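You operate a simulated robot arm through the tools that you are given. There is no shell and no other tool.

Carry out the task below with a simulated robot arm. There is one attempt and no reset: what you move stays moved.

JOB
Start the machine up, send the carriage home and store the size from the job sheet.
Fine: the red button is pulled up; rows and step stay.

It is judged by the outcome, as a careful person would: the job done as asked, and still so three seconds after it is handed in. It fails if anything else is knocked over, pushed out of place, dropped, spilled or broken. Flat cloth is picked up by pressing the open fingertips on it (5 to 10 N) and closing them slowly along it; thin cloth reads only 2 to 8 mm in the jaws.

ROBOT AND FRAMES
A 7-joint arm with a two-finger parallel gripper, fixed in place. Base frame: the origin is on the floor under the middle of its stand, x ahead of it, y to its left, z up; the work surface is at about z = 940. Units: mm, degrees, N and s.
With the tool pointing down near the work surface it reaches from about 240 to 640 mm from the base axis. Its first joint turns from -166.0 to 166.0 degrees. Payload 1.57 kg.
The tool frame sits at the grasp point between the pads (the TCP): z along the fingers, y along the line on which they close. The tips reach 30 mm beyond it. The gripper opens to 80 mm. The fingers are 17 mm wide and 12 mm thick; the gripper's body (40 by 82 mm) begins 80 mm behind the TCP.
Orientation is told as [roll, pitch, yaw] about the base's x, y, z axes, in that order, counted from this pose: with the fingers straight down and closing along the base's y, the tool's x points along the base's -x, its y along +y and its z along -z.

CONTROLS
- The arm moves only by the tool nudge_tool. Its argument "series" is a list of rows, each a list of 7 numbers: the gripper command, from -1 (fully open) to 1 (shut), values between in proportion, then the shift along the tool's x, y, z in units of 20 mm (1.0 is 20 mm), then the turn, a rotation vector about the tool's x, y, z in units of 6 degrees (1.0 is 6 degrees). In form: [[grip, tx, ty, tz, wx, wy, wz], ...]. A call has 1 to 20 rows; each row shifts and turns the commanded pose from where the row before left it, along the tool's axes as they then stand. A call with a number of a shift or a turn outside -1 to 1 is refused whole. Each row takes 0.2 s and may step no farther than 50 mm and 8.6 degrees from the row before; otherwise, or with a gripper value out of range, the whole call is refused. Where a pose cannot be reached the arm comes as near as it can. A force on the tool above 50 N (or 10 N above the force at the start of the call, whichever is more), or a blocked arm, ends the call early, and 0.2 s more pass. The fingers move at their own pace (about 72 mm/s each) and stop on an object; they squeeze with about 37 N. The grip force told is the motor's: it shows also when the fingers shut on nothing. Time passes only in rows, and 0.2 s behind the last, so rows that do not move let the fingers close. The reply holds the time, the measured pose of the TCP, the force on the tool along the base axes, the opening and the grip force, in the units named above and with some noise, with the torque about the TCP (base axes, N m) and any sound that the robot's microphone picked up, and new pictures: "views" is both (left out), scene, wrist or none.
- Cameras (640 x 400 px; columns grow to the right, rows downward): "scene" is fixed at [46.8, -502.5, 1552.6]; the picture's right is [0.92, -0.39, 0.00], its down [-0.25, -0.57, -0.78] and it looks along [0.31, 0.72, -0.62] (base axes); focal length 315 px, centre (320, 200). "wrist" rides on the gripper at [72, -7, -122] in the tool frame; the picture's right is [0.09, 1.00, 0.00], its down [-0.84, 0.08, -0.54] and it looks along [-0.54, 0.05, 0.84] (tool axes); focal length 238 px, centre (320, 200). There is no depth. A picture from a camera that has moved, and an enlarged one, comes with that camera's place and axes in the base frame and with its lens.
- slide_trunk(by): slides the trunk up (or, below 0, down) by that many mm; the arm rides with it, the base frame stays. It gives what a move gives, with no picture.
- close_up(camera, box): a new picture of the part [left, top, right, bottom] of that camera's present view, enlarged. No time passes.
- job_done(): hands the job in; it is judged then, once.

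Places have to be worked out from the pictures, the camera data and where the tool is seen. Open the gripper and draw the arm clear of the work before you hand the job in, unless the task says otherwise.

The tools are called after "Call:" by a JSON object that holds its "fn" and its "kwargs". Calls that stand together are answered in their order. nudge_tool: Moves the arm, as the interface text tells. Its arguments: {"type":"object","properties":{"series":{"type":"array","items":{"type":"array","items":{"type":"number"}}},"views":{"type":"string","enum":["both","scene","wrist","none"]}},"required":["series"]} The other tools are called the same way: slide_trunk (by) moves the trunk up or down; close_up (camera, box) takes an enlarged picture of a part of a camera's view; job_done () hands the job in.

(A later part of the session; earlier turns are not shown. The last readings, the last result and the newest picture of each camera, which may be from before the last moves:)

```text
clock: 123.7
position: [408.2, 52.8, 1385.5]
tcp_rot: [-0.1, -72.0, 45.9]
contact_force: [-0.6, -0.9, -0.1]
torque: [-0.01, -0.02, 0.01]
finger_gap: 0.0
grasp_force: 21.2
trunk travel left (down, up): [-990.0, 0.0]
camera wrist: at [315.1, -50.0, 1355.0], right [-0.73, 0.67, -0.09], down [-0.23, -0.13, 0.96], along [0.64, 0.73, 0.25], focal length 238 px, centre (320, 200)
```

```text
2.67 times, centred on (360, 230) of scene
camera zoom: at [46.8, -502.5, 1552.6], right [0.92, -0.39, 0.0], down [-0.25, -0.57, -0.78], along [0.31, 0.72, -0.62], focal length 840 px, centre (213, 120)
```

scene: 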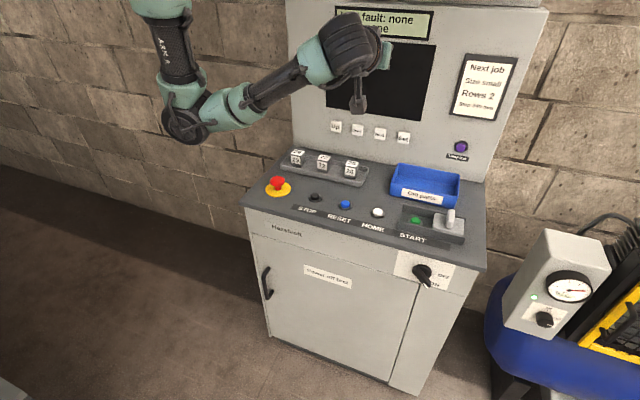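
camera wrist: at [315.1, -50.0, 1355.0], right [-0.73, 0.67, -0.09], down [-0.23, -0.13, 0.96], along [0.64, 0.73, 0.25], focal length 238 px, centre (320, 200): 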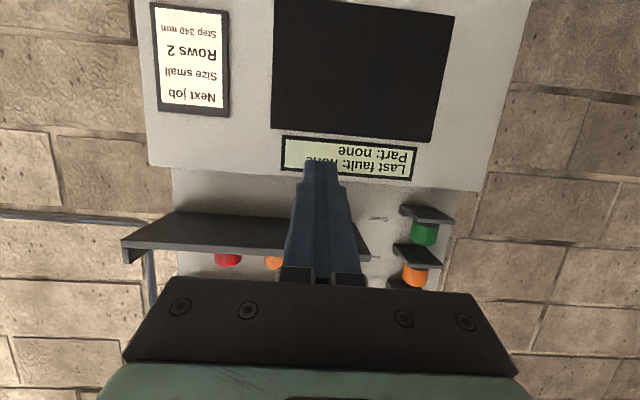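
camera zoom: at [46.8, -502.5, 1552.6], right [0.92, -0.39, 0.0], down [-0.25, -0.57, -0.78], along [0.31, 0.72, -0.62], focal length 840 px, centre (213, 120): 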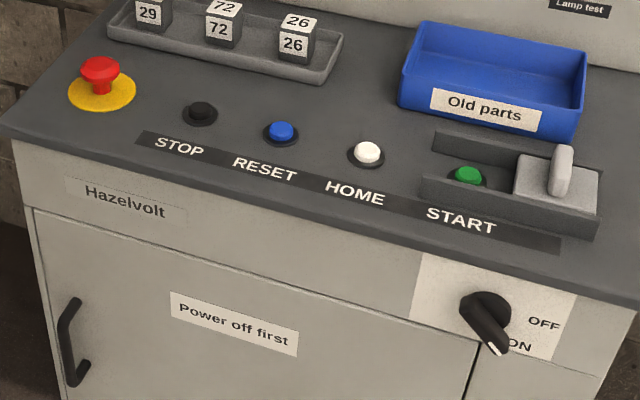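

The lamps are still dark. I note that every contact so far (START, RESET, red button) gave a "click", but the main knob gave none when I turned it, and it measures exactly where my finger left it. So it probably hasn't reached its ON detent yet. I go back to push it further: first back to vertical and out to the right.

Call:
{"fn": "nudge_tool", "kwargs": {"series": [[1, 0, 0, 0, 0, 1, 0], [1, 0, 0, 0, 0, 1, 0], [1, 0, 0, 0, 0, 1, 0], [1, 0, 0, 0, 0, 1, 0], [1, 0, 0, 0, 0, 1, 0], [1, 0, 0, 0, 0, 1, 0], [1, 0, 0, 0, 0, 1, 0], [1, 0, 0, 0, 0, 1, 0], [1, 0, 0, 0, 0, 1, 0], [1, 0, 0, 0, 0, 1, 0], [1, 0, 0, 0, 0, 1, 0], [1, 0, 0, 0, 0, 1, 0]], "views": "none"}}

Call:
{"fn": "nudge_tool", "kwargs": {"series": [[1, 0.32, -0.98, 0, 0, 0, 0], [1, 0.32, -0.98, 0, 0, 0, 0], [1, 0.32, -0.98, 0, 0, 0, 0], [1, 0.32, -0.98, 0, 0, 0, 0], [1, 0.32, -0.98, 0, 0, 0, 0], [1, 0.32, -0.98, 0, 0, 0, 0], [1, 0.32, -0.98, 0, 0, 0, 0], [1, 0.32, -0.98, 0, 0, 0, 0], [1, 0.32, -0.98, 0, 0, 0, 0], [1, 0.32, -0.98, 0, 0, 0, 0], [1, 0.32, -0.98, 0, 0, 0, 0], [1, 0.32, -0.98, 0, 0, 0, 0], [1, 0.32, -0.98, 0, 0, 0, 0], [1, 0.32, -0.98, 0, 0, 0, 0]], "views": "both"}}

```text
clock: 126.3
position: [407.1, 54.8, 1386.3]
tcp_rot: [0.1, 0.1, 45.8]
contact_force: [-0.6, 0.9, -0.4]
torque: [-0.01, -0.01, 0.01]
finger_gap: 0.0
grasp_force: 21.1
trunk travel left (down, up): [-990.0, 0.0]
```

```text
clock: 129.3
position: [541.2, -201.1, 1385.1]
tcp_rot: [0.0, 0.1, 45.8]
contact_force: [0.1, 0.7, -0.1]
torque: [0.02, 0.0, 0.01]
finger_gap: 0.0
grasp_force: 21.3
trunk travel left (down, up): [-990.0, 0.0]
camera wrist: at [495.7, -257.2, 1507.2], right [-0.78, 0.63, 0.0], down [0.53, 0.65, 0.54], along [0.34, 0.42, -0.84], focal length 238 px, centre (320, 200)
```

scene: 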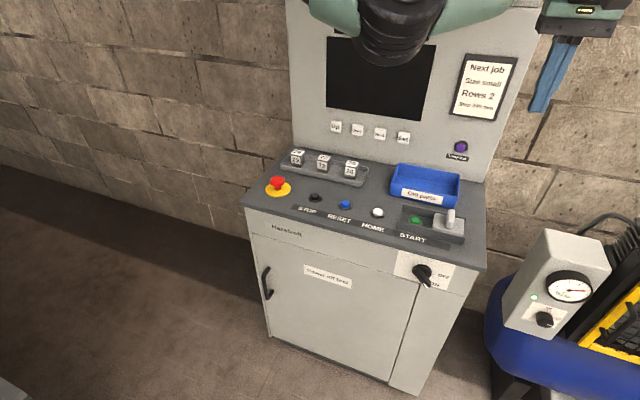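
wrist: 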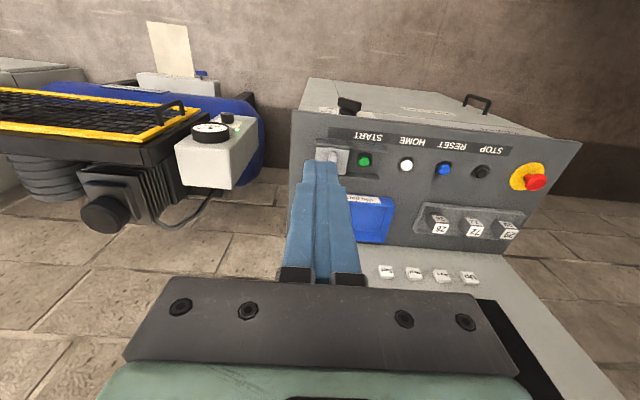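

Clear view and the hand is right of the machine front. I lower the trunk 240 mm and rotate the tool to horizontal here, where it was reachable before.

Call:
{"fn": "slide_trunk", "kwargs": {"by": -240}}

Call:
{"fn": "nudge_tool", "kwargs": {"series": [[1, 0, 0, 0, 0, -1, 0], [1, 0, 0, 0, 0, -1, 0], [1, 0, 0, 0, 0, -1, 0], [1, 0, 0, 0, 0, -1, 0], [1, 0, 0, 0, 0, -1, 0], [1, 0, 0, 0, 0, -1, 0], [1, 0, 0, 0, 0, -1, 0], [1, 0, 0, 0, 0, -1, 0], [1, 0, 0, 0, 0, -1, 0], [1, 0, 0, 0, 0, -1, 0], [1, 0, 0, 0, 0, -1, 0], [1, 0, 0, 0, 0, -1, 0], [1, 0, 0, 0, 0, -1, 0], [1, 0, 0, 0, 0, -1, 0]], "views": "both"}}

```text
clock: 131.8
position: [541.9, -201.2, 1144.8]
tcp_rot: [0.0, -0.1, 45.8]
contact_force: [0.6, -0.9, -0.5]
torque: [-0.04, -0.01, -0.04]
finger_gap: 0.2
grasp_force: 21.4
trunk travel left (down, up): [-750.0, 240.0]
```

```text
clock: 134.8
position: [541.0, -201.0, 1146.8]
tcp_rot: [-0.4, -84.0, 46.1]
contact_force: [-0.2, 0.9, -0.1]
torque: [0.01, 0.0, 0.0]
finger_gap: 0.0
grasp_force: 20.7
trunk travel left (down, up): [-750.0, 240.0]
camera wrist: at [455.9, -298.0, 1087.2], right [-0.72, 0.69, -0.09], down [-0.37, -0.27, 0.89], along [0.59, 0.67, 0.45], focal length 238 px, centre (320, 200)
```

scene: 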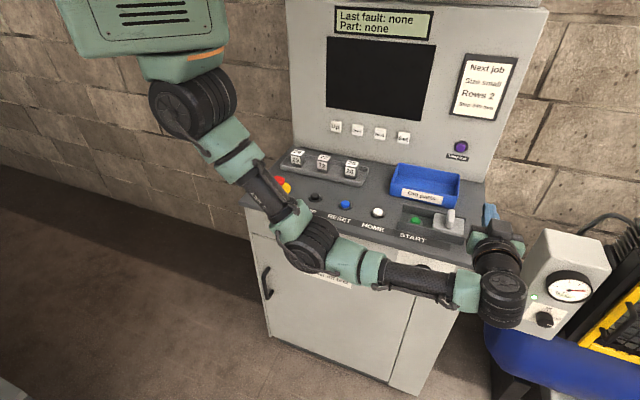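
wrist: 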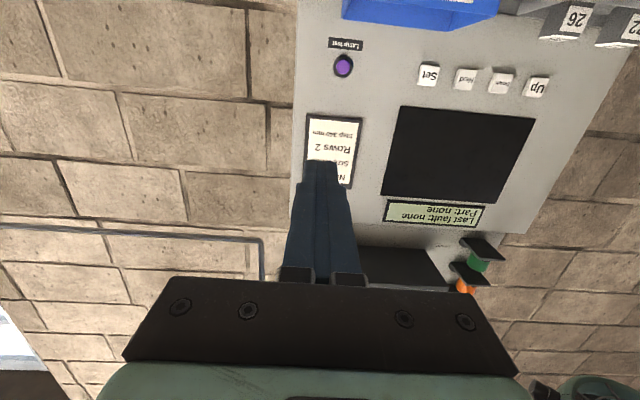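

Horizontal without trouble. I level the last 6° and lower the trunk 280 mm to bring the tip to knob height, still in front of the desk edge.

Call:
{"fn": "nudge_tool", "kwargs": {"series": [[1, 0, 0, 0, 0, -0.9, 0]], "views": "none"}}

Call:
{"fn": "slide_trunk", "kwargs": {"by": -280}}

Call:
{"fn": "nudge_tool", "kwargs": {"series": [[1, 0, 0, 0, 0, 0, 0]], "views": "wrist"}}

Call:
{"fn": "close_up", "kwargs": {"camera": "wrist", "box": [300, 80, 540, 230]}}

```text
clock: 135.2
position: [541.1, -200.5, 1145.3]
tcp_rot: [-4.3, -89.4, 50.0]
contact_force: [0.0, -0.6, 0.0]
torque: [-0.01, 0.01, 0.01]
finger_gap: 0.0
grasp_force: 21.8
trunk travel left (down, up): [-750.0, 240.0]
```

```text
clock: 138.0
position: [541.2, -201.1, 865.9]
tcp_rot: [-3.2, -89.4, 48.9]
contact_force: [-0.1, 0.0, 0.4]
torque: [0.0, -0.04, -0.01]
finger_gap: 0.1
grasp_force: 21.6
trunk travel left (down, up): [-470.0, 520.0]
```

```text
clock: 138.4
position: [540.8, -199.7, 866.3]
tcp_rot: [-3.0, -89.4, 48.6]
contact_force: [0.1, -0.4, -0.7]
torque: [0.03, 0.02, 0.0]
finger_gap: 0.0
grasp_force: 21.4
trunk travel left (down, up): [-470.0, 520.0]
camera wrist: at [459.6, -293.3, 795.5], right [-0.71, 0.69, -0.09], down [-0.43, -0.33, 0.84], along [0.55, 0.64, 0.53], focal length 238 px, centre (320, 200)
```

wrist: 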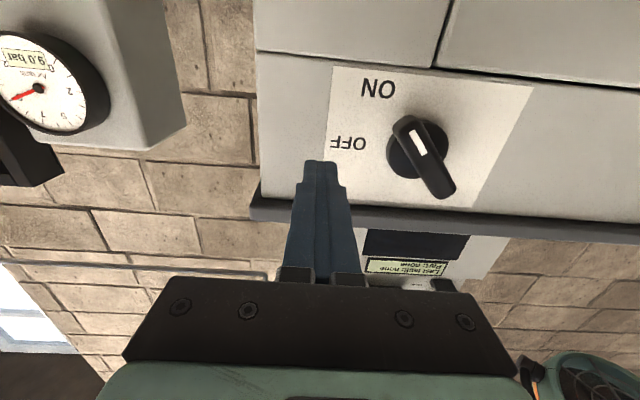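

```text
2.67 times, centred on (420, 155) of wrist
camera zoom: at [459.6, -293.3, 795.5], right [-0.71, 0.69, -0.09], down [-0.43, -0.33, 0.84], along [0.55, 0.64, 0.53], focal length 636 px, centre (53, 320)
```

zoom: 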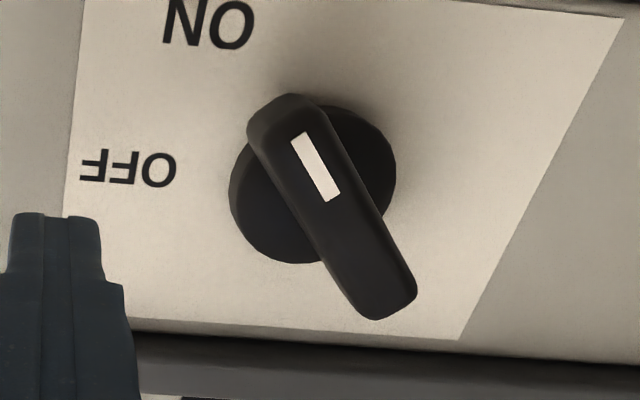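

The pointer end of the bar reaches to e≈476, z≈832. I bring the closed fingertips to its right at z≈849 and insert them to about m=291.

Call:
{"fn": "nudge_tool", "kwargs": {"series": [[1, 0.85, 0, 0, 0, 0, 0], [1, 0, 0.9, 0, 0, 0, 0], [1, 0, 0, 0.5, 0, 0, 0], [1, 0, 0, 0.5, 0, 0, 0]], "views": "wrist"}}

```text
clock: 139.4
position: [541.2, -172.5, 848.2]
tcp_rot: [-1.2, -89.5, 47.0]
contact_force: [0.2, 0.2, -0.2]
torque: [0.01, 0.0, -0.01]
finger_gap: 0.1
grasp_force: 20.8
trunk travel left (down, up): [-470.0, 520.0]
camera wrist: at [460.3, -265.8, 778.3], right [-0.71, 0.69, -0.09], down [-0.43, -0.33, 0.84], along [0.55, 0.64, 0.53], focal length 238 px, centre (320, 200)
```

wrist: 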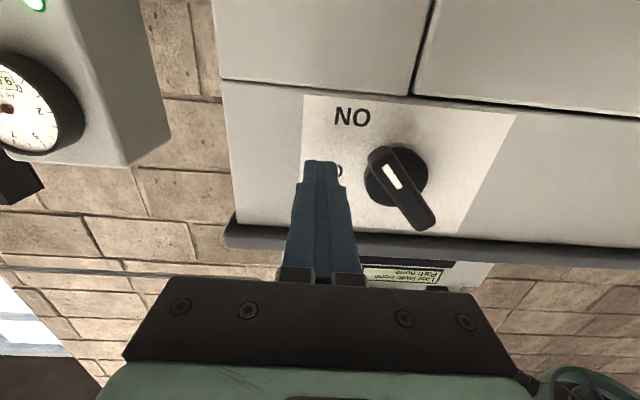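

In place right of the pointer. I push left (−e) in small steps until it meets the bar and then turns it.

Call:
{"fn": "nudge_tool", "kwargs": {"series": [[1, 0, 0.3, 0, 0, 0, 0], [1, 0, 0.3, 0, 0, 0, 0], [1, 0, 0.2, 0, 0, 0, 0], [1, 0, 0.2, 0, 0, 0, 0]], "views": "wrist"}}

```text
clock: 140.4
position: [527.8, -160.4, 848.7]
tcp_rot: [-0.4, -89.5, 46.2]
contact_force: [0.5, -0.1, 0.6]
torque: [0.02, 0.0, 0.0]
finger_gap: 0.0
grasp_force: 21.5
trunk travel left (down, up): [-470.0, 520.0]
camera wrist: at [446.6, -252.2, 778.1], right [-0.71, 0.69, -0.09], down [-0.43, -0.33, 0.84], along [0.55, 0.64, 0.53], focal length 238 px, centre (320, 200)
```

wrist: 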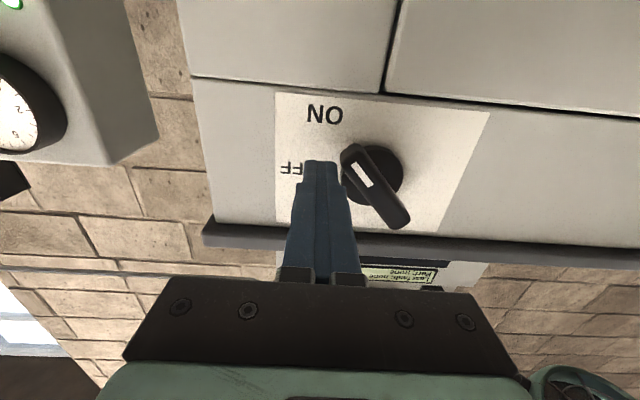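

Almost touching. I continue in 2 mm steps.

Call:
{"fn": "nudge_tool", "kwargs": {"series": [[1, 0, 0.1, 0, 0, 0, 0], [1, 0, 0.1, 0, 0, 0, 0], [1, 0, 0.1, 0, 0, 0, 0]], "views": "none"}}

Call:
{"fn": "nudge_tool", "kwargs": {"series": [[1, 0, 0.1, 0, 0, 0, 0]], "views": "wrist"}}

```text
clock: 141.2
position: [522.5, -156.2, 847.7]
tcp_rot: [-2.0, -89.4, 47.8]
contact_force: [0.9, -1.0, -0.3]
torque: [-0.01, -0.01, 0.0]
finger_gap: 0.0
grasp_force: 20.8
trunk travel left (down, up): [-470.0, 520.0]
```

```text
clock: 141.6
position: [522.5, -155.1, 847.5]
tcp_rot: [-3.7, -89.3, 49.5]
contact_force: [1.0, 0.2, 0.4]
torque: [-0.01, -0.02, -0.04]
finger_gap: 0.2
grasp_force: 21.3
trunk travel left (down, up): [-470.0, 520.0]
camera wrist: at [440.9, -246.4, 778.0], right [-0.71, 0.69, -0.09], down [-0.43, -0.33, 0.84], along [0.55, 0.64, 0.53], focal length 238 px, centre (320, 200)
```

wrist: 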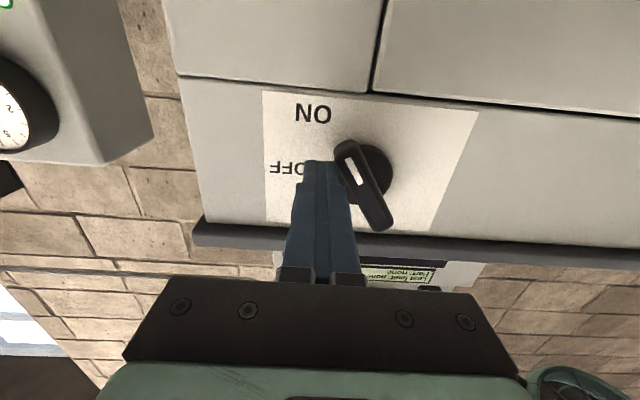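

The bar turns further with almost no force and has no stop at 45°, which confirms it had not yet reached a detent. I keep pushing in 2 mm steps, listening for a click.

Call:
{"fn": "nudge_tool", "kwargs": {"series": [[1, 0, 0.1, 0, 0, 0, 0], [1, 0, 0.1, 0, 0, 0, 0]], "views": "wrist"}}

Call:
{"fn": "close_up", "kwargs": {"camera": "wrist", "box": [240, 80, 480, 240]}}

```text
clock: 142.2
position: [520.1, -152.9, 848.9]
tcp_rot: [-2.0, -89.4, 47.8]
contact_force: [1.7, -0.7, -1.2]
torque: [0.01, 0.0, -0.03]
finger_gap: 0.1
grasp_force: 21.1
trunk travel left (down, up): [-470.0, 520.0]
camera wrist: at [437.8, -244.0, 778.3], right [-0.71, 0.69, -0.09], down [-0.43, -0.33, 0.84], along [0.55, 0.64, 0.53], focal length 238 px, centre (320, 200)
```

wrist: 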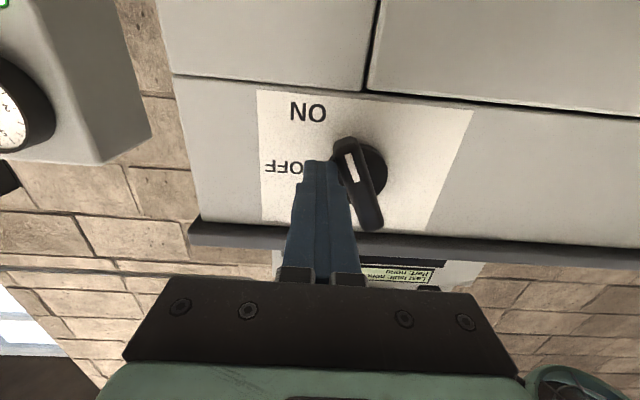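

```text
2.50 times, centred on (360, 160) of wrist
camera zoom: at [437.8, -244.0, 778.3], right [-0.71, 0.69, -0.09], down [-0.43, -0.33, 0.84], along [0.55, 0.64, 0.53], focal length 596 px, centre (220, 300)
```

zoom: 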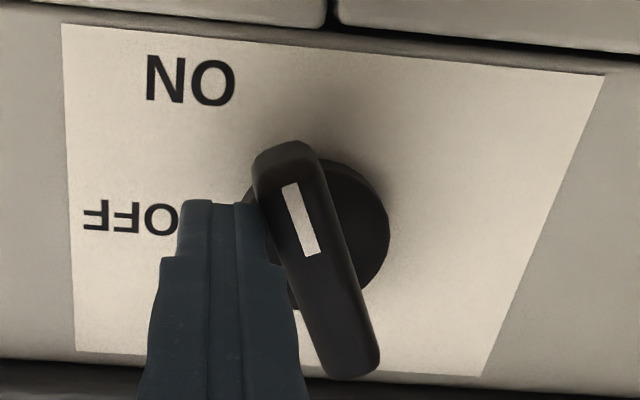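

The pointer is now beyond ON, with a push-back of only about 1.7 N. I back off to see where the knob rests.

Call:
{"fn": "nudge_tool", "kwargs": {"series": [[1, 0, -0.3, 0, 0, 0, 0], [1, 0, -0.5, 0, 0, 0, 0], [1, 0, -0.5, 0, 0, 0, 0]], "views": "wrist"}}

Call:
{"fn": "close_up", "kwargs": {"camera": "wrist", "box": [260, 80, 500, 240]}}

```text
clock: 143.0
position: [537.4, -169.5, 849.2]
tcp_rot: [-1.5, -89.3, 47.2]
contact_force: [0.8, 0.3, 0.2]
torque: [-0.01, 0.0, 0.0]
finger_gap: 0.0
grasp_force: 21.4
trunk travel left (down, up): [-470.0, 520.0]
camera wrist: at [455.8, -261.6, 778.3], right [-0.71, 0.69, -0.09], down [-0.43, -0.33, 0.84], along [0.55, 0.64, 0.53], focal length 238 px, centre (320, 200)
```

wrist: 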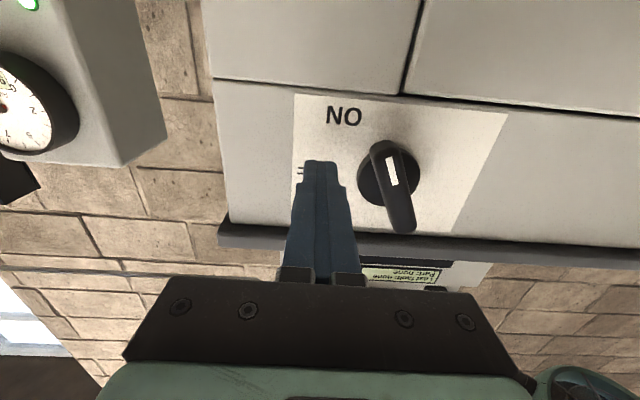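

```text
2.50 times, centred on (380, 160) of wrist
camera zoom: at [455.8, -261.6, 778.3], right [-0.71, 0.69, -0.09], down [-0.43, -0.33, 0.84], along [0.55, 0.64, 0.53], focal length 596 px, centre (170, 300)
```

zoom: 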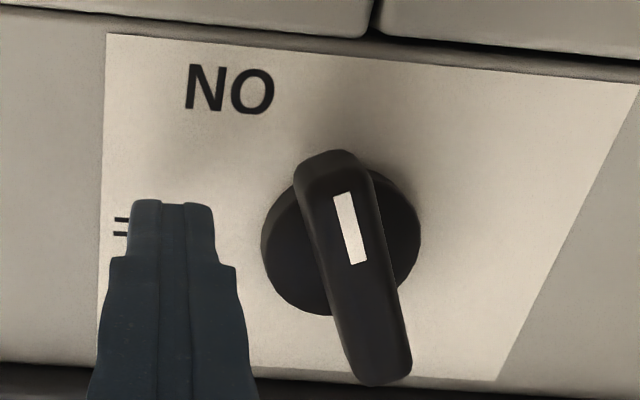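

It stays where it is left, so the knob turns freely on friction and hasn't reached an end yet. I lower the fingertip a little for leverage and push it on towards its end stop, listening for the click.

Call:
{"fn": "nudge_tool", "kwargs": {"series": [[1, 0.35, 0.4, 0, 0, 0, 0], [1, 0, 0.5, 0, 0, 0, 0], [1, 0, 0.2, 0, 0, 0, 0], [1, 0, 0.1, 0, 0, 0, 0], [1, 0, 0.1, 0, 0, 0, 0]], "views": "none"}}

Call:
{"fn": "nudge_tool", "kwargs": {"series": [[1, 0, 0.1, 0, 0, 0, 0], [1, 0, 0.1, 0, 0, 0, 0]], "views": "wrist"}}

```text
clock: 144.2
position: [519.3, -151.0, 842.5]
tcp_rot: [-2.6, -89.3, 48.4]
contact_force: [0.7, -1.0, 0.4]
torque: [0.0, 0.03, -0.04]
finger_gap: 0.2
grasp_force: 21.3
trunk travel left (down, up): [-470.0, 520.0]
```

```text
clock: 144.8
position: [517.5, -148.3, 842.1]
tcp_rot: [-2.8, -89.5, 48.6]
contact_force: [0.0, 0.1, -0.2]
torque: [0.02, 0.02, 0.0]
finger_gap: 0.0
grasp_force: 21.1
trunk travel left (down, up): [-470.0, 520.0]
camera wrist: at [434.8, -240.5, 771.4], right [-0.72, 0.69, -0.09], down [-0.43, -0.33, 0.84], along [0.55, 0.64, 0.53], focal length 238 px, centre (320, 200)
```

wrist: 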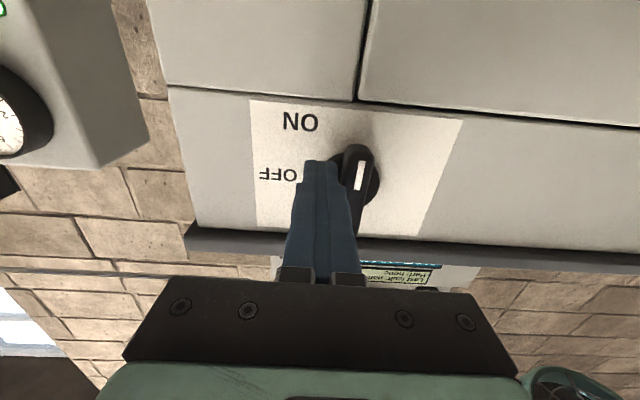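

The bar is now vertical and the edge of the main screen shows a blue glow. I zoom in to check.

Call:
{"fn": "close_up", "kwargs": {"camera": "wrist", "box": [340, 250, 480, 300]}}

Call:
{"fn": "close_up", "kwargs": {"camera": "wrist", "box": [230, 90, 470, 240]}}

Call:
{"fn": "close_up", "kwargs": {"camera": "scene", "box": [310, 0, 550, 150]}}

```text
4.57 times, centred on (410, 275) of wrist
camera zoom: at [434.8, -240.5, 771.4], right [-0.72, 0.69, -0.09], down [-0.43, -0.33, 0.84], along [0.55, 0.64, 0.53], focal length 1090 px, centre (-91, -143)
```

zoom: 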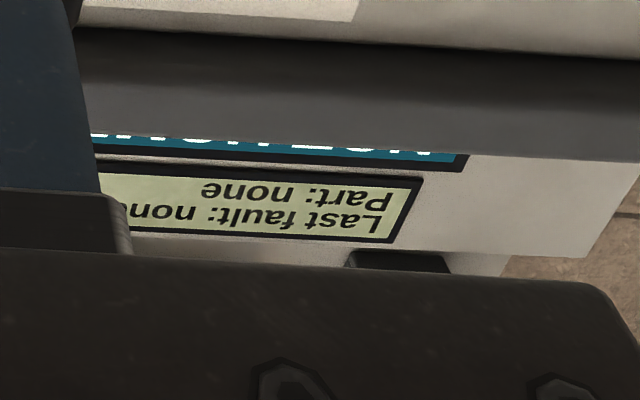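

```text
2.67 times, centred on (350, 165) of wrist
camera zoom: at [434.8, -240.5, 771.4], right [-0.72, 0.69, -0.09], down [-0.43, -0.33, 0.84], along [0.55, 0.64, 0.53], focal length 636 px, centre (240, 293)
```

zoom: 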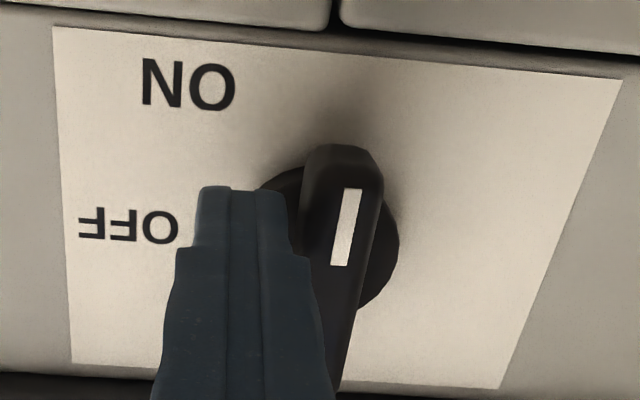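

```text
2.67 times, centred on (430, 75) of scene
camera zoom: at [46.8, -502.5, 1552.6], right [0.92, -0.39, 0.0], down [-0.25, -0.57, -0.78], along [0.31, 0.72, -0.62], focal length 840 px, centre (27, 533)
```

zoom: 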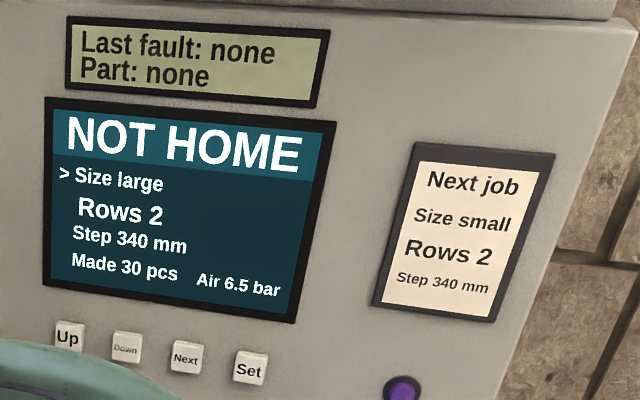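

The machine is on: the screen shows "NOT HOME, >Size large, Rows 2, Step 340 mm, Made 30 pcs, Air 6.5 bar". ON was the vertical position. I back the finger away from the knob, then raise the trunk.

Call:
{"fn": "nudge_tool", "kwargs": {"series": [[1, 0, -0.5, 0, 0, 0, 0], [1, 0, 0, -0.7, 0, 0, 0], [1, 0, 0, -0.7, 0, 0, 0], [1, 0, -0.9, 0, 0, 0, 0], [1, 0, -0.9, 0, 0, 0, 0]], "views": "wrist"}}

Call:
{"fn": "slide_trunk", "kwargs": {"by": 280}}

Call:
{"fn": "nudge_tool", "kwargs": {"series": [[1, 0, 0, 0, 0, 1, 0], [1, 0, 0, 0, 0, 1, 0], [1, 0, 0, 0, 0, 1, 0], [1, 0, 0, 0, 0, 1, 0], [1, 0, 0, 0, 0, 1, 0], [1, 0, 0, 0, 0, 1, 0], [1, 0, 0, 0, 0, 1, 0], [1, 0, 0, 0, 0, 1, 0], [1, 0, 0, 0, 0, 1, 0], [1, 0, 0, 0, 0, 1, 0], [1, 0, 0, 0, 0, 1, 0], [1, 0, 0, 0, 0, 1, 0], [1, 0, 0, 0, 0, 1, 0], [1, 0, 0, 0, 0, 1, 0], [1, 0, 0, 0, 0, 0.92, 0]], "views": "both"}}

```text
clock: 146.0
position: [529.7, -201.6, 842.1]
tcp_rot: [0.4, -89.3, 45.4]
contact_force: [0.1, 0.2, -0.4]
torque: [0.01, -0.02, 0.0]
finger_gap: 0.1
grasp_force: 21.2
trunk travel left (down, up): [-470.0, 520.0]
camera wrist: at [447.9, -293.9, 771.4], right [-0.71, 0.69, -0.09], down [-0.43, -0.33, 0.84], along [0.55, 0.64, 0.53], focal length 238 px, centre (320, 200)
```

wrist: 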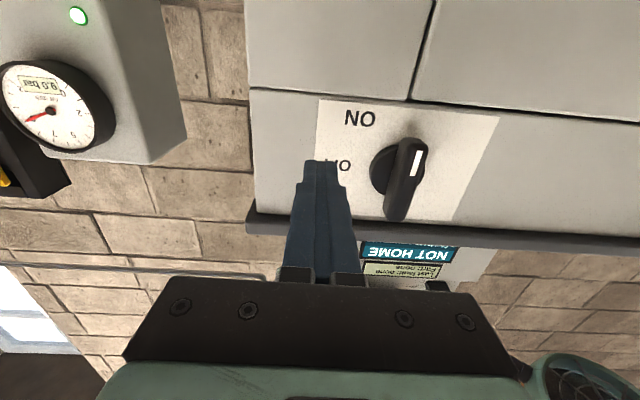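

```text
clock: 148.8
position: [528.8, -201.3, 1122.5]
tcp_rot: [-2.5, -89.4, 48.3]
contact_force: [0.2, -0.1, 0.2]
torque: [-0.01, -0.01, -0.02]
finger_gap: 0.4
grasp_force: 21.2
trunk travel left (down, up): [-750.0, 240.0]
```

```text
clock: 152.0
position: [530.1, -201.9, 1123.5]
tcp_rot: [-0.1, 0.3, 45.8]
contact_force: [-0.6, -0.2, 0.0]
torque: [-0.01, 0.0, 0.0]
finger_gap: 0.0
grasp_force: 21.3
trunk travel left (down, up): [-750.0, 240.0]
camera wrist: at [483.9, -257.0, 1244.6], right [-0.78, 0.63, 0.0], down [0.53, 0.66, 0.54], along [0.34, 0.42, -0.84], focal length 238 px, centre (320, 200)
```

scene: 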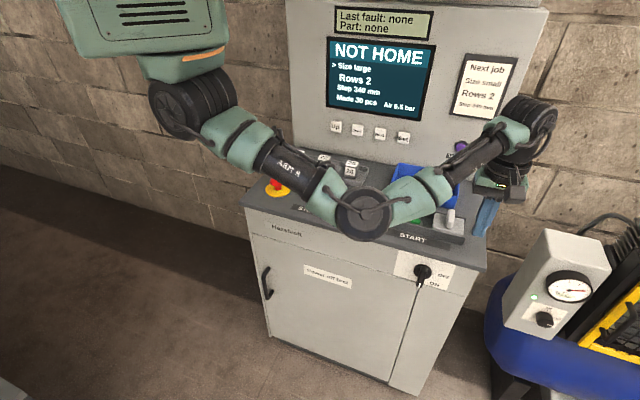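
wrist: 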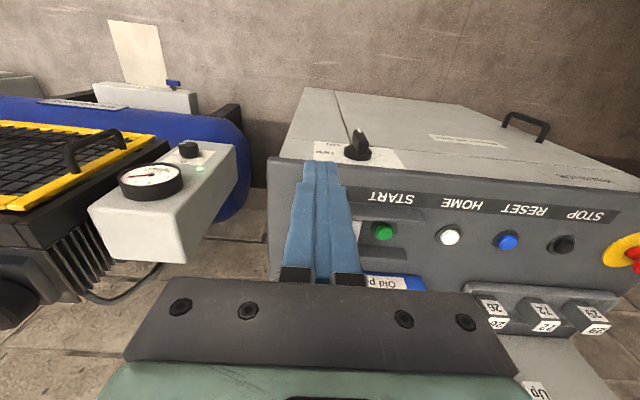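

The knob's pointer is at ON and the screen shows NOT HOME. I raise the trunk 100 mm for elbow clearance and move over the white HOME button (about m=397, e=285).

Call:
{"fn": "slide_trunk", "kwargs": {"by": 100}}

Call:
{"fn": "nudge_tool", "kwargs": {"series": [[1, -0.69, 0.97, 0, 0, 0, 0], [1, -0.69, 0.97, 0, 0, 0, 0], [1, -0.69, 0.97, 0, 0, 0, 0], [1, -0.69, 0.97, 0, 0, 0, 0], [1, -0.69, 0.97, 0, 0, 0, 0], [1, -0.69, 0.97, 0, 0, 0, 0], [1, -0.69, 0.97, 0, 0, 0, 0], [1, -0.69, 0.97, 0, 0, 0, 0], [1, -0.69, 0.97, 0, 0, 0, 0], [1, -0.69, 0.97, 0, 0, 0, 0], [1, -0.69, 0.97, 0, 0, 0, 0], [1, -0.69, 0.97, 0, 0, 0, 0], [1, 0, 0, 1, 0, 0, 0], [1, 0, 0, 1, 0, 0, 0], [1, 0, 0, 1, 0, 0, 0], [1, 0, 0, 1, 0, 0, 0], [1, 0, 0, 1, 0, 0, 0], [1, 0, 0, 1, 0, 0, 0], [1, 0, 0, 1, 0, 0, 0]], "views": "both"}}

```text
clock: 153.4
position: [529.8, -201.4, 1223.4]
tcp_rot: [-0.1, 0.3, 45.7]
contact_force: [-0.5, 0.0, 0.2]
torque: [0.0, -0.02, 0.02]
finger_gap: 0.0
grasp_force: 21.3
trunk travel left (down, up): [-850.0, 140.0]
```

```text
clock: 157.4
position: [477.8, 78.9, 1081.8]
tcp_rot: [0.0, 0.1, 46.0]
contact_force: [0.4, -0.4, -0.5]
torque: [-0.02, 0.02, -0.03]
finger_gap: 0.2
grasp_force: 21.2
trunk travel left (down, up): [-850.0, 140.0]
camera wrist: at [431.6, 24.2, 1203.2], right [-0.78, 0.63, 0.0], down [0.53, 0.66, 0.54], along [0.34, 0.42, -0.84], focal length 238 px, centre (320, 200)
```

scene: 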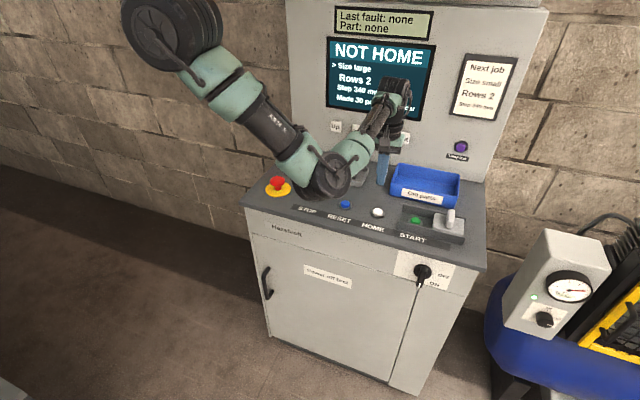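
wrist: 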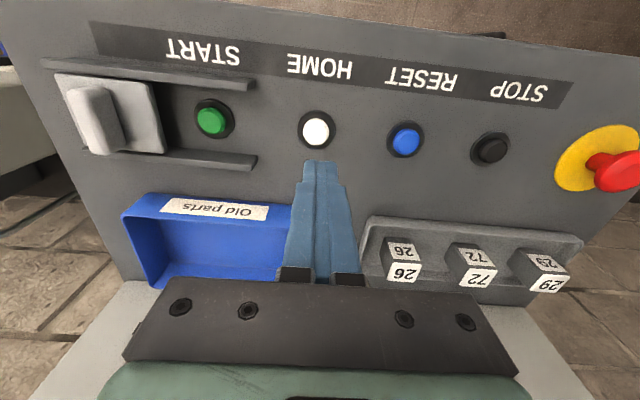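

HOME is 3–4 mm further along; I correct, lower and press until it clicks.

Call:
{"fn": "nudge_tool", "kwargs": {"series": [[1, -0.18, -0.13, 0.95, 0, 0, 0], [1, 0, 0, 0.95, 0, 0, 0], [1, 0, 0, 0.95, 0, 0, 0], [1, 0, 0, 0.95, 0, 0, 0], [1, 0, 0, 0.9, 0, 0, 0], [1, 0, 0, 0.15, 0, 0, 0], [1, 0, 0, 0.1, 0, 0, 0], [1, 0, 0, 0.1, 0, 0, 0], [1, 0, 0, 0.1, 0, 0, 0], [1, 0, 0, 0, 0, 0, 0]], "views": "both"}}

```text
clock: 159.6
position: [483.8, 78.6, 978.2]
tcp_rot: [0.1, 0.1, 45.9]
contact_force: [-0.6, -0.8, 2.3]
torque: [0.0, -0.01, -0.01]
finger_gap: 0.0
grasp_force: 21.6
trunk travel left (down, up): [-850.0, 140.0]
heard: click
camera wrist: at [436.7, 23.8, 1100.6], right [-0.78, 0.63, 0.0], down [0.53, 0.66, 0.54], along [0.34, 0.42, -0.84], focal length 238 px, centre (320, 200)
```

scene: 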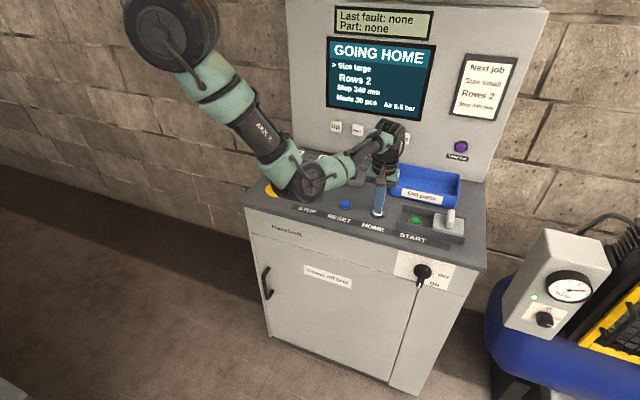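
wrist: 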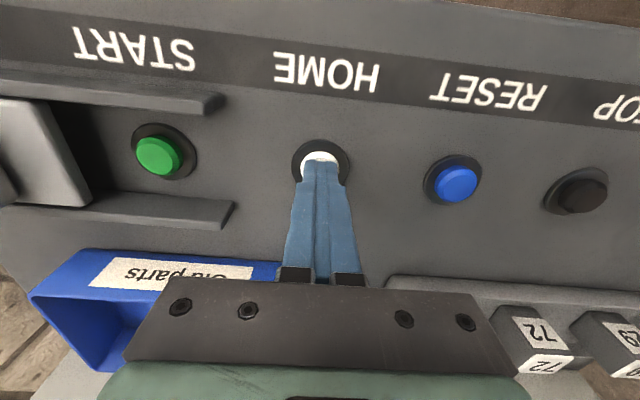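

The screen shows "GOING HOME". I lift off and give it time to finish.

Call:
{"fn": "nudge_tool", "kwargs": {"series": [[1, 0, 0, -0.5, 0, 0, 0], [1, 0, 0, -1, 0, 0, 0], [1, 0, 0, -1, 0, 0, 0], [1, 0, 0, -1, 0, 0, 0], [1, 0, 0, -1, 0, 0, 0], [1, 0, 0, 0, 0, 0, 0], [1, 0, 0, 0, 0, 0, 0], [1, 0, 0, 0, 0, 0, 0], [1, 0, 0, 0, 0, 0, 0], [1, 0, 0, 0, 0, 0, 0]], "views": "scene"}}

Call:
{"fn": "close_up", "kwargs": {"camera": "scene", "box": [310, 0, 550, 150]}}

```text
clock: 161.8
position: [483.6, 79.2, 1066.5]
tcp_rot: [0.0, 0.2, 45.7]
contact_force: [0.4, 0.6, 0.9]
torque: [-0.02, 0.0, 0.0]
finger_gap: 0.0
grasp_force: 21.5
trunk travel left (down, up): [-850.0, 140.0]
```

scene: 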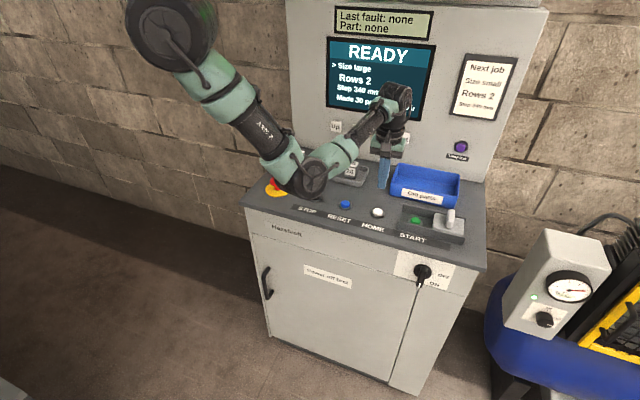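

```text
2.67 times, centred on (430, 75) of scene
camera zoom: at [46.8, -502.5, 1552.6], right [0.92, -0.39, 0.0], down [-0.25, -0.57, -0.78], along [0.31, 0.72, -0.62], focal length 840 px, centre (27, 533)
```

zoom: 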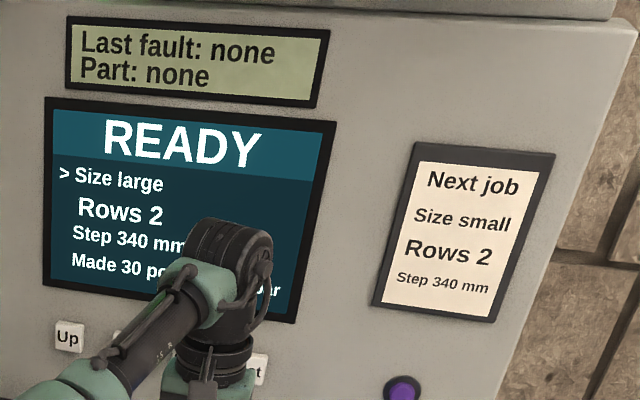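

The carriage is home: the screen shows READY. Before the panel I'll slide the guard plate back over START, so the machine is left as it was. I lift, lower the trunk to its nominal height for reach, and move above the fin (about e=480).

Call:
{"fn": "nudge_tool", "kwargs": {"series": [[1, 0, 0, -1, 0, 0, 0], [1, 0, 0, -1, 0, 0, 0], [1, 0, 0, -1, 0, 0, 0], [1, 0, 0, -1, 0, 0, 0], [1, 0, 0, -1, 0, 0, 0], [1, 0, 0, -1, 0, 0, 0]], "views": "none"}}

Call:
{"fn": "slide_trunk", "kwargs": {"by": -100}}

Call:
{"fn": "nudge_tool", "kwargs": {"series": [[1, 0, -0.96, 0, 0, 0, 0], [1, 0, -0.96, 0, 0, 0, 0], [1, 0, -0.96, 0, 0, 0, 0], [1, 0, -0.96, 0, 0, 0, 0], [1, 0, -0.96, 0, 0, 0, 0], [0, 0, -0.96, 0, 0, 0, 0], [0, 0, -0.96, 0, 0, 0, 0], [0, 0, -0.96, 0, 0, 0, 0], [0, 0, -0.96, 0, 0, 0, 0], [0, 0, -0.96, 0, 0, 0, 0], [0, 0, 0, 0, 0, 0, 0]], "views": "both"}}

```text
clock: 163.2
position: [483.3, 80.6, 1188.9]
tcp_rot: [0.0, 0.1, 45.9]
contact_force: [-0.7, -0.4, 0.1]
torque: [-0.01, -0.03, -0.01]
finger_gap: 0.0
grasp_force: 21.3
trunk travel left (down, up): [-850.0, 140.0]
```

```text
clock: 164.5
position: [483.0, 79.6, 1088.1]
tcp_rot: [0.0, 0.1, 45.8]
contact_force: [0.8, -0.1, 0.3]
torque: [-0.01, 0.01, -0.03]
finger_gap: 0.0
grasp_force: 21.8
trunk travel left (down, up): [-750.0, 240.0]
```

```text
clock: 166.9
position: [622.1, -52.7, 1088.4]
tcp_rot: [0.0, 0.1, 45.8]
contact_force: [-0.3, 1.1, 0.2]
torque: [0.03, -0.02, -0.01]
finger_gap: 40.0
grasp_force: 0.1
trunk travel left (down, up): [-750.0, 240.0]
camera wrist: at [575.4, -109.0, 1210.7], right [-0.78, 0.63, 0.0], down [0.53, 0.66, 0.54], along [0.34, 0.42, -0.84], focal length 238 px, centre (320, 200)
```

scene: 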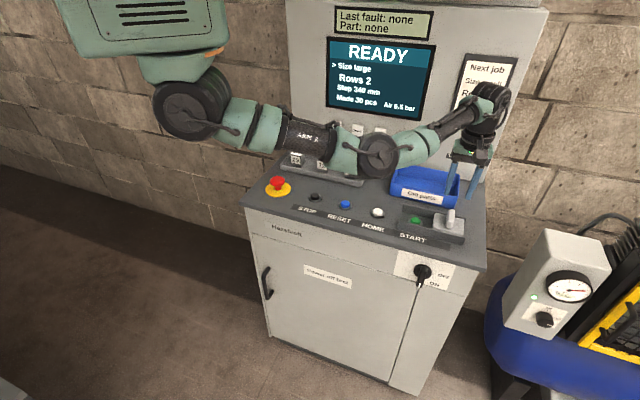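
wrist: 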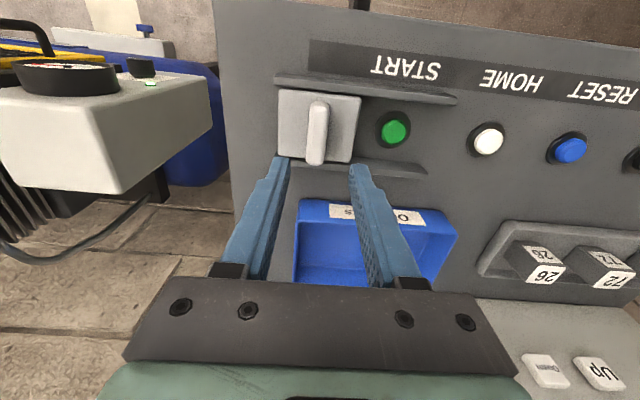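

The fin is centred between the open fingers. I lower astride it to z≈1010 and narrow the gap.

Call:
{"fn": "nudge_tool", "kwargs": {"series": [[0, 0, 0, 0.98, 0, 0, 0], [0, 0, 0, 0.98, 0, 0, 0], [0, 0, 0, 0.98, 0, 0, 0], [0, 0, 0, 0.96, 0, 0, 0], [0.35, 0, 0, 0, 0, 0, 0], [0.35, 0, 0, 0, 0, 0, 0]], "views": "wrist"}}

```text
clock: 168.3
position: [623.2, -54.8, 1010.5]
tcp_rot: [-0.1, 0.2, 45.8]
contact_force: [-0.7, -0.2, 0.3]
torque: [-0.01, 0.0, 0.03]
finger_gap: 26.2
grasp_force: 0.1
trunk travel left (down, up): [-750.0, 240.0]
camera wrist: at [575.9, -110.9, 1132.5], right [-0.78, 0.63, 0.0], down [0.53, 0.66, 0.54], along [0.34, 0.42, -0.84], focal length 238 px, centre (320, 200)
```

wrist: 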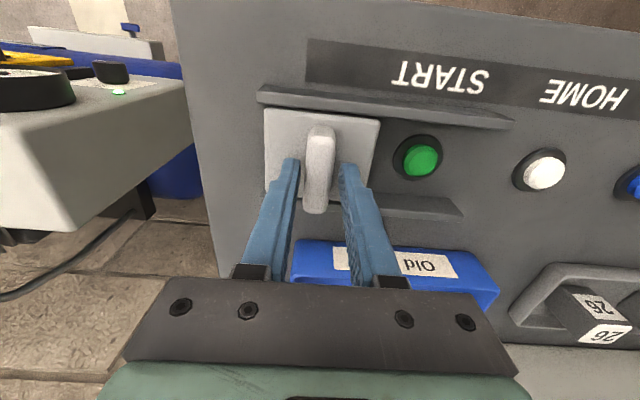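

Astride the fin. I push it back left (−e) 80 mm; the tips stay 30 mm above the button surface.

Call:
{"fn": "nudge_tool", "kwargs": {"series": [[0.35, 0, 0.5, 0, 0, 0, 0], [0.35, 0, 0.5, 0, 0, 0, 0], [0.35, 0, 0.5, 0, 0, 0, 0], [0.35, 0, 0.5, 0, 0, 0, 0], [0.35, 0, 0.5, 0, 0, 0, 0], [0.35, 0, 0.5, 0, 0, 0, 0], [0.35, 0, 0.5, 0, 0, 0, 0], [0.35, 0, 0.5, 0, 0, 0, 0]], "views": "both"}}

```text
clock: 170.1
position: [563.0, 0.1, 1010.2]
tcp_rot: [0.0, 0.2, 45.8]
contact_force: [-0.3, -0.1, -1.0]
torque: [0.01, -0.03, 0.0]
finger_gap: 25.8
grasp_force: 0.1
trunk travel left (down, up): [-750.0, 240.0]
camera wrist: at [517.3, -54.4, 1131.9], right [-0.78, 0.63, 0.0], down [0.53, 0.66, 0.54], along [0.34, 0.42, -0.84], focal length 238 px, centre (320, 200)
```

scene: 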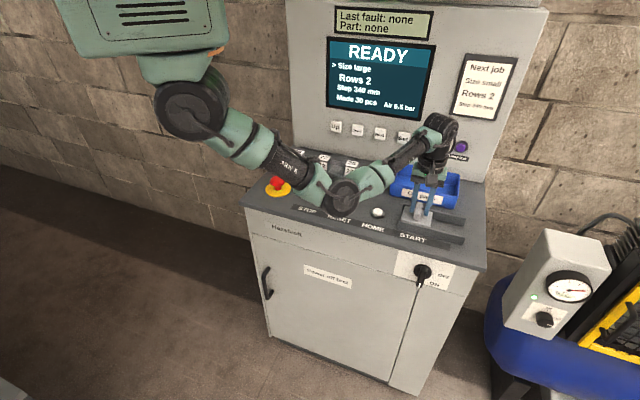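
wrist: 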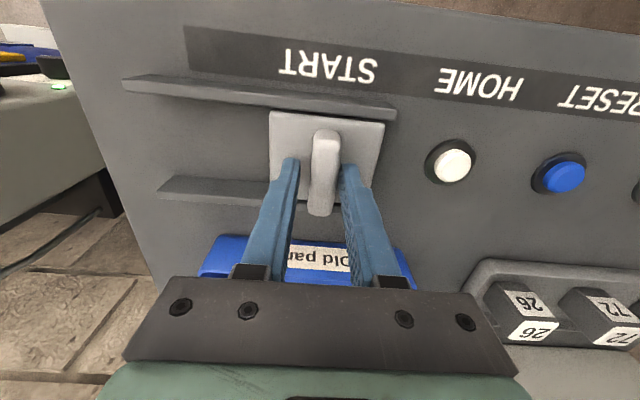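

The plate is back exactly over START (it lines up with the label and rail as at the start). I release, lift away, and move towards the panel keys, whose faces I place at m≈677, z≈1055 with Up at e≈57, Down 135, Next 214 and Set 293.

Call:
{"fn": "nudge_tool", "kwargs": {"series": [[0, 0, 0, 0, 0, 0, 0], [0, 0, 0, -1, 0, 0, 0], [0, 0, 0, -1, 0, 0, 0], [0, 0, 0, -1, 0, 0, 0], [1, 0, 0, -1, 0, 0, 0], [1, 0, 0, -1, 0, 0, 0], [1, -0.36, 0.94, -0.3, 0, 0, 0], [1, -0.36, 0.94, -0.3, 0, 0, 0], [1, -0.36, 0.94, -0.3, 0, 0, 0], [1, -0.36, 0.94, -0.3, 0, 0, 0], [1, -0.36, 0.94, -0.3, 0, 0, 0], [1, -0.36, 0.94, -0.3, 0, 0, 0], [1, -0.36, 0.94, -0.3, 0, 0, 0], [1, -0.36, 0.94, -0.3, 0, 0, 0], [1, -0.36, 0.94, -0.3, 0, 0, 0], [1, -0.36, 0.94, -0.3, 0, 0, 0], [1, -0.36, 0.94, -0.3, 0, 0, 0], [1, -0.36, 0.94, -0.3, 0, 0, 0], [1, -0.36, 0.94, 0, 0, 0, 0], [1, -0.36, 0.94, 0, 0, 0, 0]], "views": "both"}}

```text
clock: 174.3
position: [444.6, 256.7, 1182.9]
tcp_rot: [0.0, 0.1, 45.9]
contact_force: [-0.2, 0.2, 0.0]
torque: [0.0, -0.02, 0.02]
finger_gap: 0.0
grasp_force: 20.9
trunk travel left (down, up): [-750.0, 240.0]
camera wrist: at [398.7, 201.5, 1305.0], right [-0.78, 0.63, 0.0], down [0.53, 0.66, 0.54], along [0.34, 0.42, -0.84], focal length 238 px, centre (320, 200)
```

scene: 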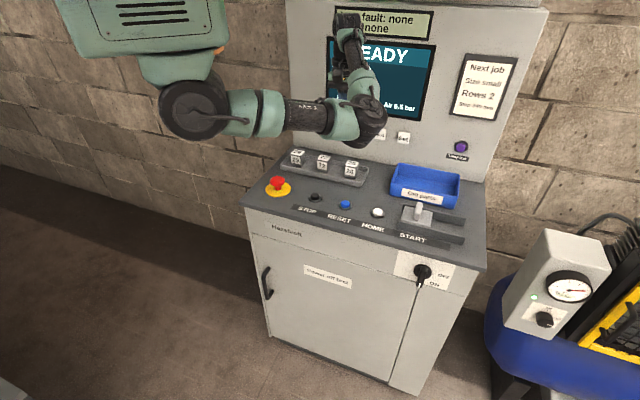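
wrist: 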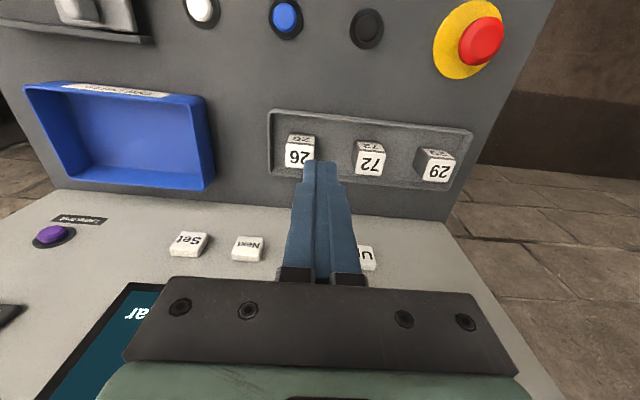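

At m=496, e=133, z=1183. I tilt the tool 60° towards the panel here.

Call:
{"fn": "nudge_tool", "kwargs": {"series": [[1, 0, 0, 0, 0, -1, 0], [1, 0, 0, 0, 0, -1, 0], [1, 0, 0, 0, 0, -1, 0], [1, 0, 0, 0, 0, -1, 0], [1, 0, 0, 0, 0, -1, 0], [1, 0, 0, 0, 0, -1, 0], [1, 0, 0, 0, 0, -1, 0], [1, 0, 0, 0, 0, -1, 0], [1, 0, 0, 0, 0, -1, 0], [1, 0, 0, 0, 0, -1, 0]], "views": "both"}}

```text
clock: 176.5
position: [444.8, 258.1, 1181.8]
tcp_rot: [-0.2, -60.0, 46.0]
contact_force: [-0.4, 0.1, 0.0]
torque: [0.01, 0.05, 0.0]
finger_gap: 0.0
grasp_force: 21.7
trunk travel left (down, up): [-750.0, 240.0]
camera wrist: at [349.2, 152.0, 1181.1], right [-0.75, 0.66, -0.08], down [-0.09, 0.02, 1.0], along [0.66, 0.75, 0.05], focal length 238 px, centre (320, 200)
```

scene: 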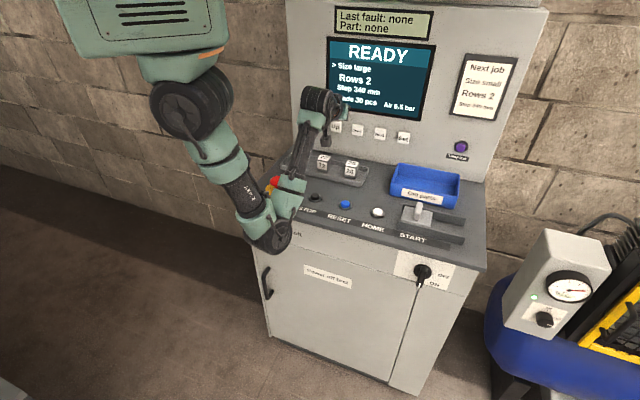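
wrist: 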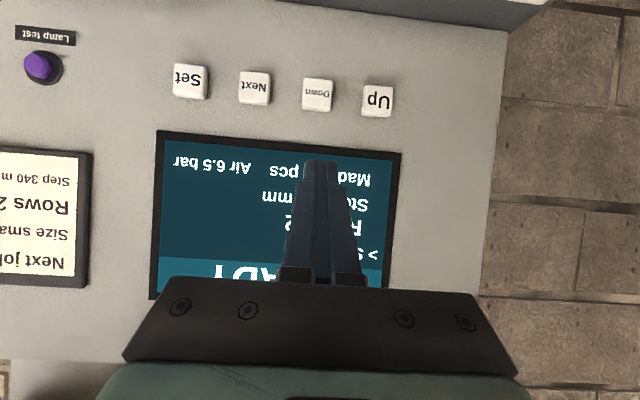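

The tilt works and I can see the keys and the screen. I approach the Down key, stopping about 30 mm short of it.

Call:
{"fn": "nudge_tool", "kwargs": {"series": [[1, 0.221, -0.01, 0.917, 0, 0, 0], [1, 0.221, -0.01, 0.917, 0, 0, 0], [1, 0.221, -0.01, 0.917, 0, 0, 0], [1, 0.221, -0.01, 0.917, 0, 0, 0], [1, 0.221, -0.01, 0.917, 0, 0, 0], [1, 0.221, -0.01, 0.917, 0, 0, 0], [1, 0.221, -0.01, 0.917, 0, 0, 0], [1, 0.221, -0.01, 0.917, 0, 0, 0], [1, 0.221, -0.01, 0.917, 0, 0, 0]], "views": "both"}}

Call:
{"fn": "close_up", "kwargs": {"camera": "wrist", "box": [220, 100, 420, 220]}}

```text
clock: 178.5
position: [532.0, 345.3, 1064.7]
tcp_rot: [-0.1, -59.9, 46.0]
contact_force: [-0.4, -0.2, -0.9]
torque: [0.01, 0.0, -0.06]
finger_gap: 0.0
grasp_force: 20.9
trunk travel left (down, up): [-750.0, 240.0]
camera wrist: at [436.8, 239.0, 1064.0], right [-0.75, 0.66, -0.08], down [-0.09, 0.02, 1.0], along [0.66, 0.75, 0.05], focal length 238 px, centre (320, 200)
```

scene: 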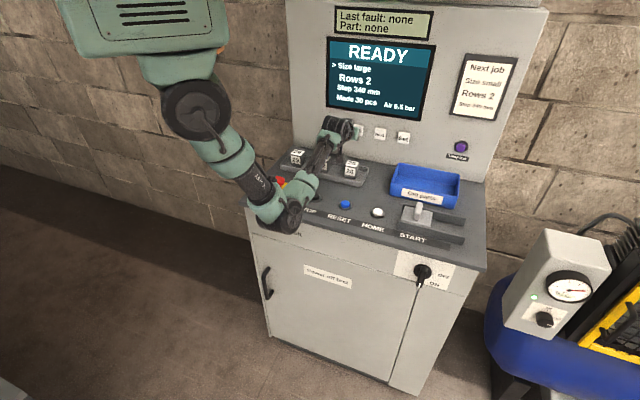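
wrist: 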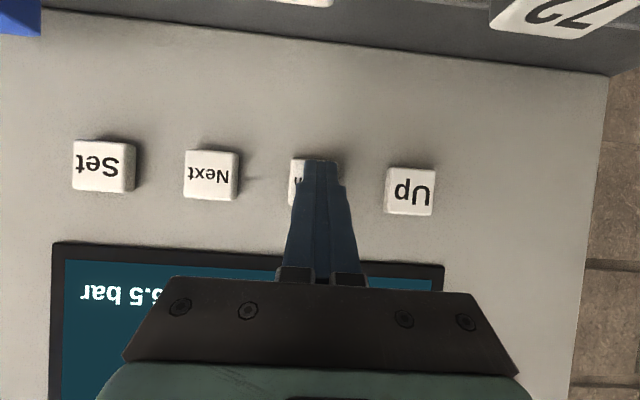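

```text
3.20 times, centred on (320, 160) of wrist
camera zoom: at [436.8, 239.0, 1064.0], right [-0.75, 0.66, -0.08], down [-0.09, 0.02, 1.0], along [0.66, 0.75, 0.05], focal length 763 px, centre (320, 328)
```

zoom: 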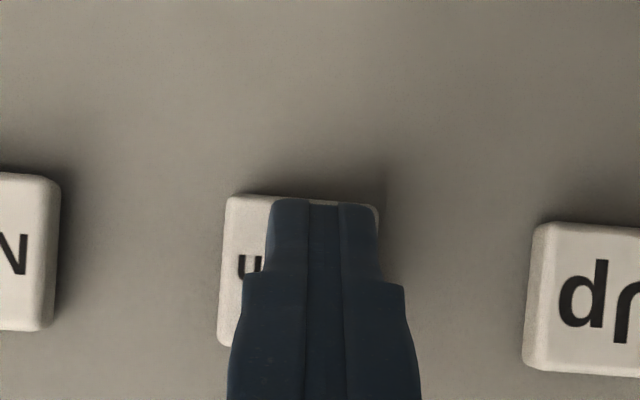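

The Down key is a ~40 mm square dead ahead, about 26 mm from the tip. I advance 20 mm horizontally, then feel for contact in 2 mm steps.

Call:
{"fn": "nudge_tool", "kwargs": {"series": [[1, -0.25, -0.05, 0.433, 0, 0, 0], [1, -0.25, 0, 0.433, 0, 0, 0], [1, -0.05, 0, 0.0866, 0, 0, 0], [1, -0.05, 0, 0.0866, 0, 0, 0], [1, -0.05, 0, 0.0866, 0, 0, 0]], "views": "scene"}}

```text
clock: 179.7
position: [549.4, 359.1, 1063.9]
tcp_rot: [0.1, -59.7, 45.7]
contact_force: [-20.6, -19.6, -2.4]
torque: [-0.19, 0.15, -0.01]
finger_gap: 0.0
grasp_force: 21.5
trunk travel left (down, up): [-750.0, 240.0]
heard: click
```

scene: 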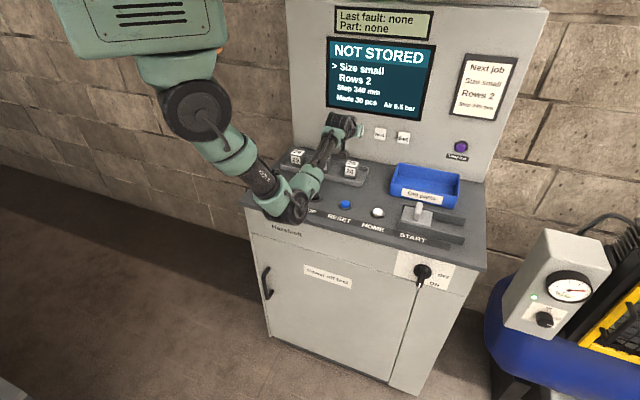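

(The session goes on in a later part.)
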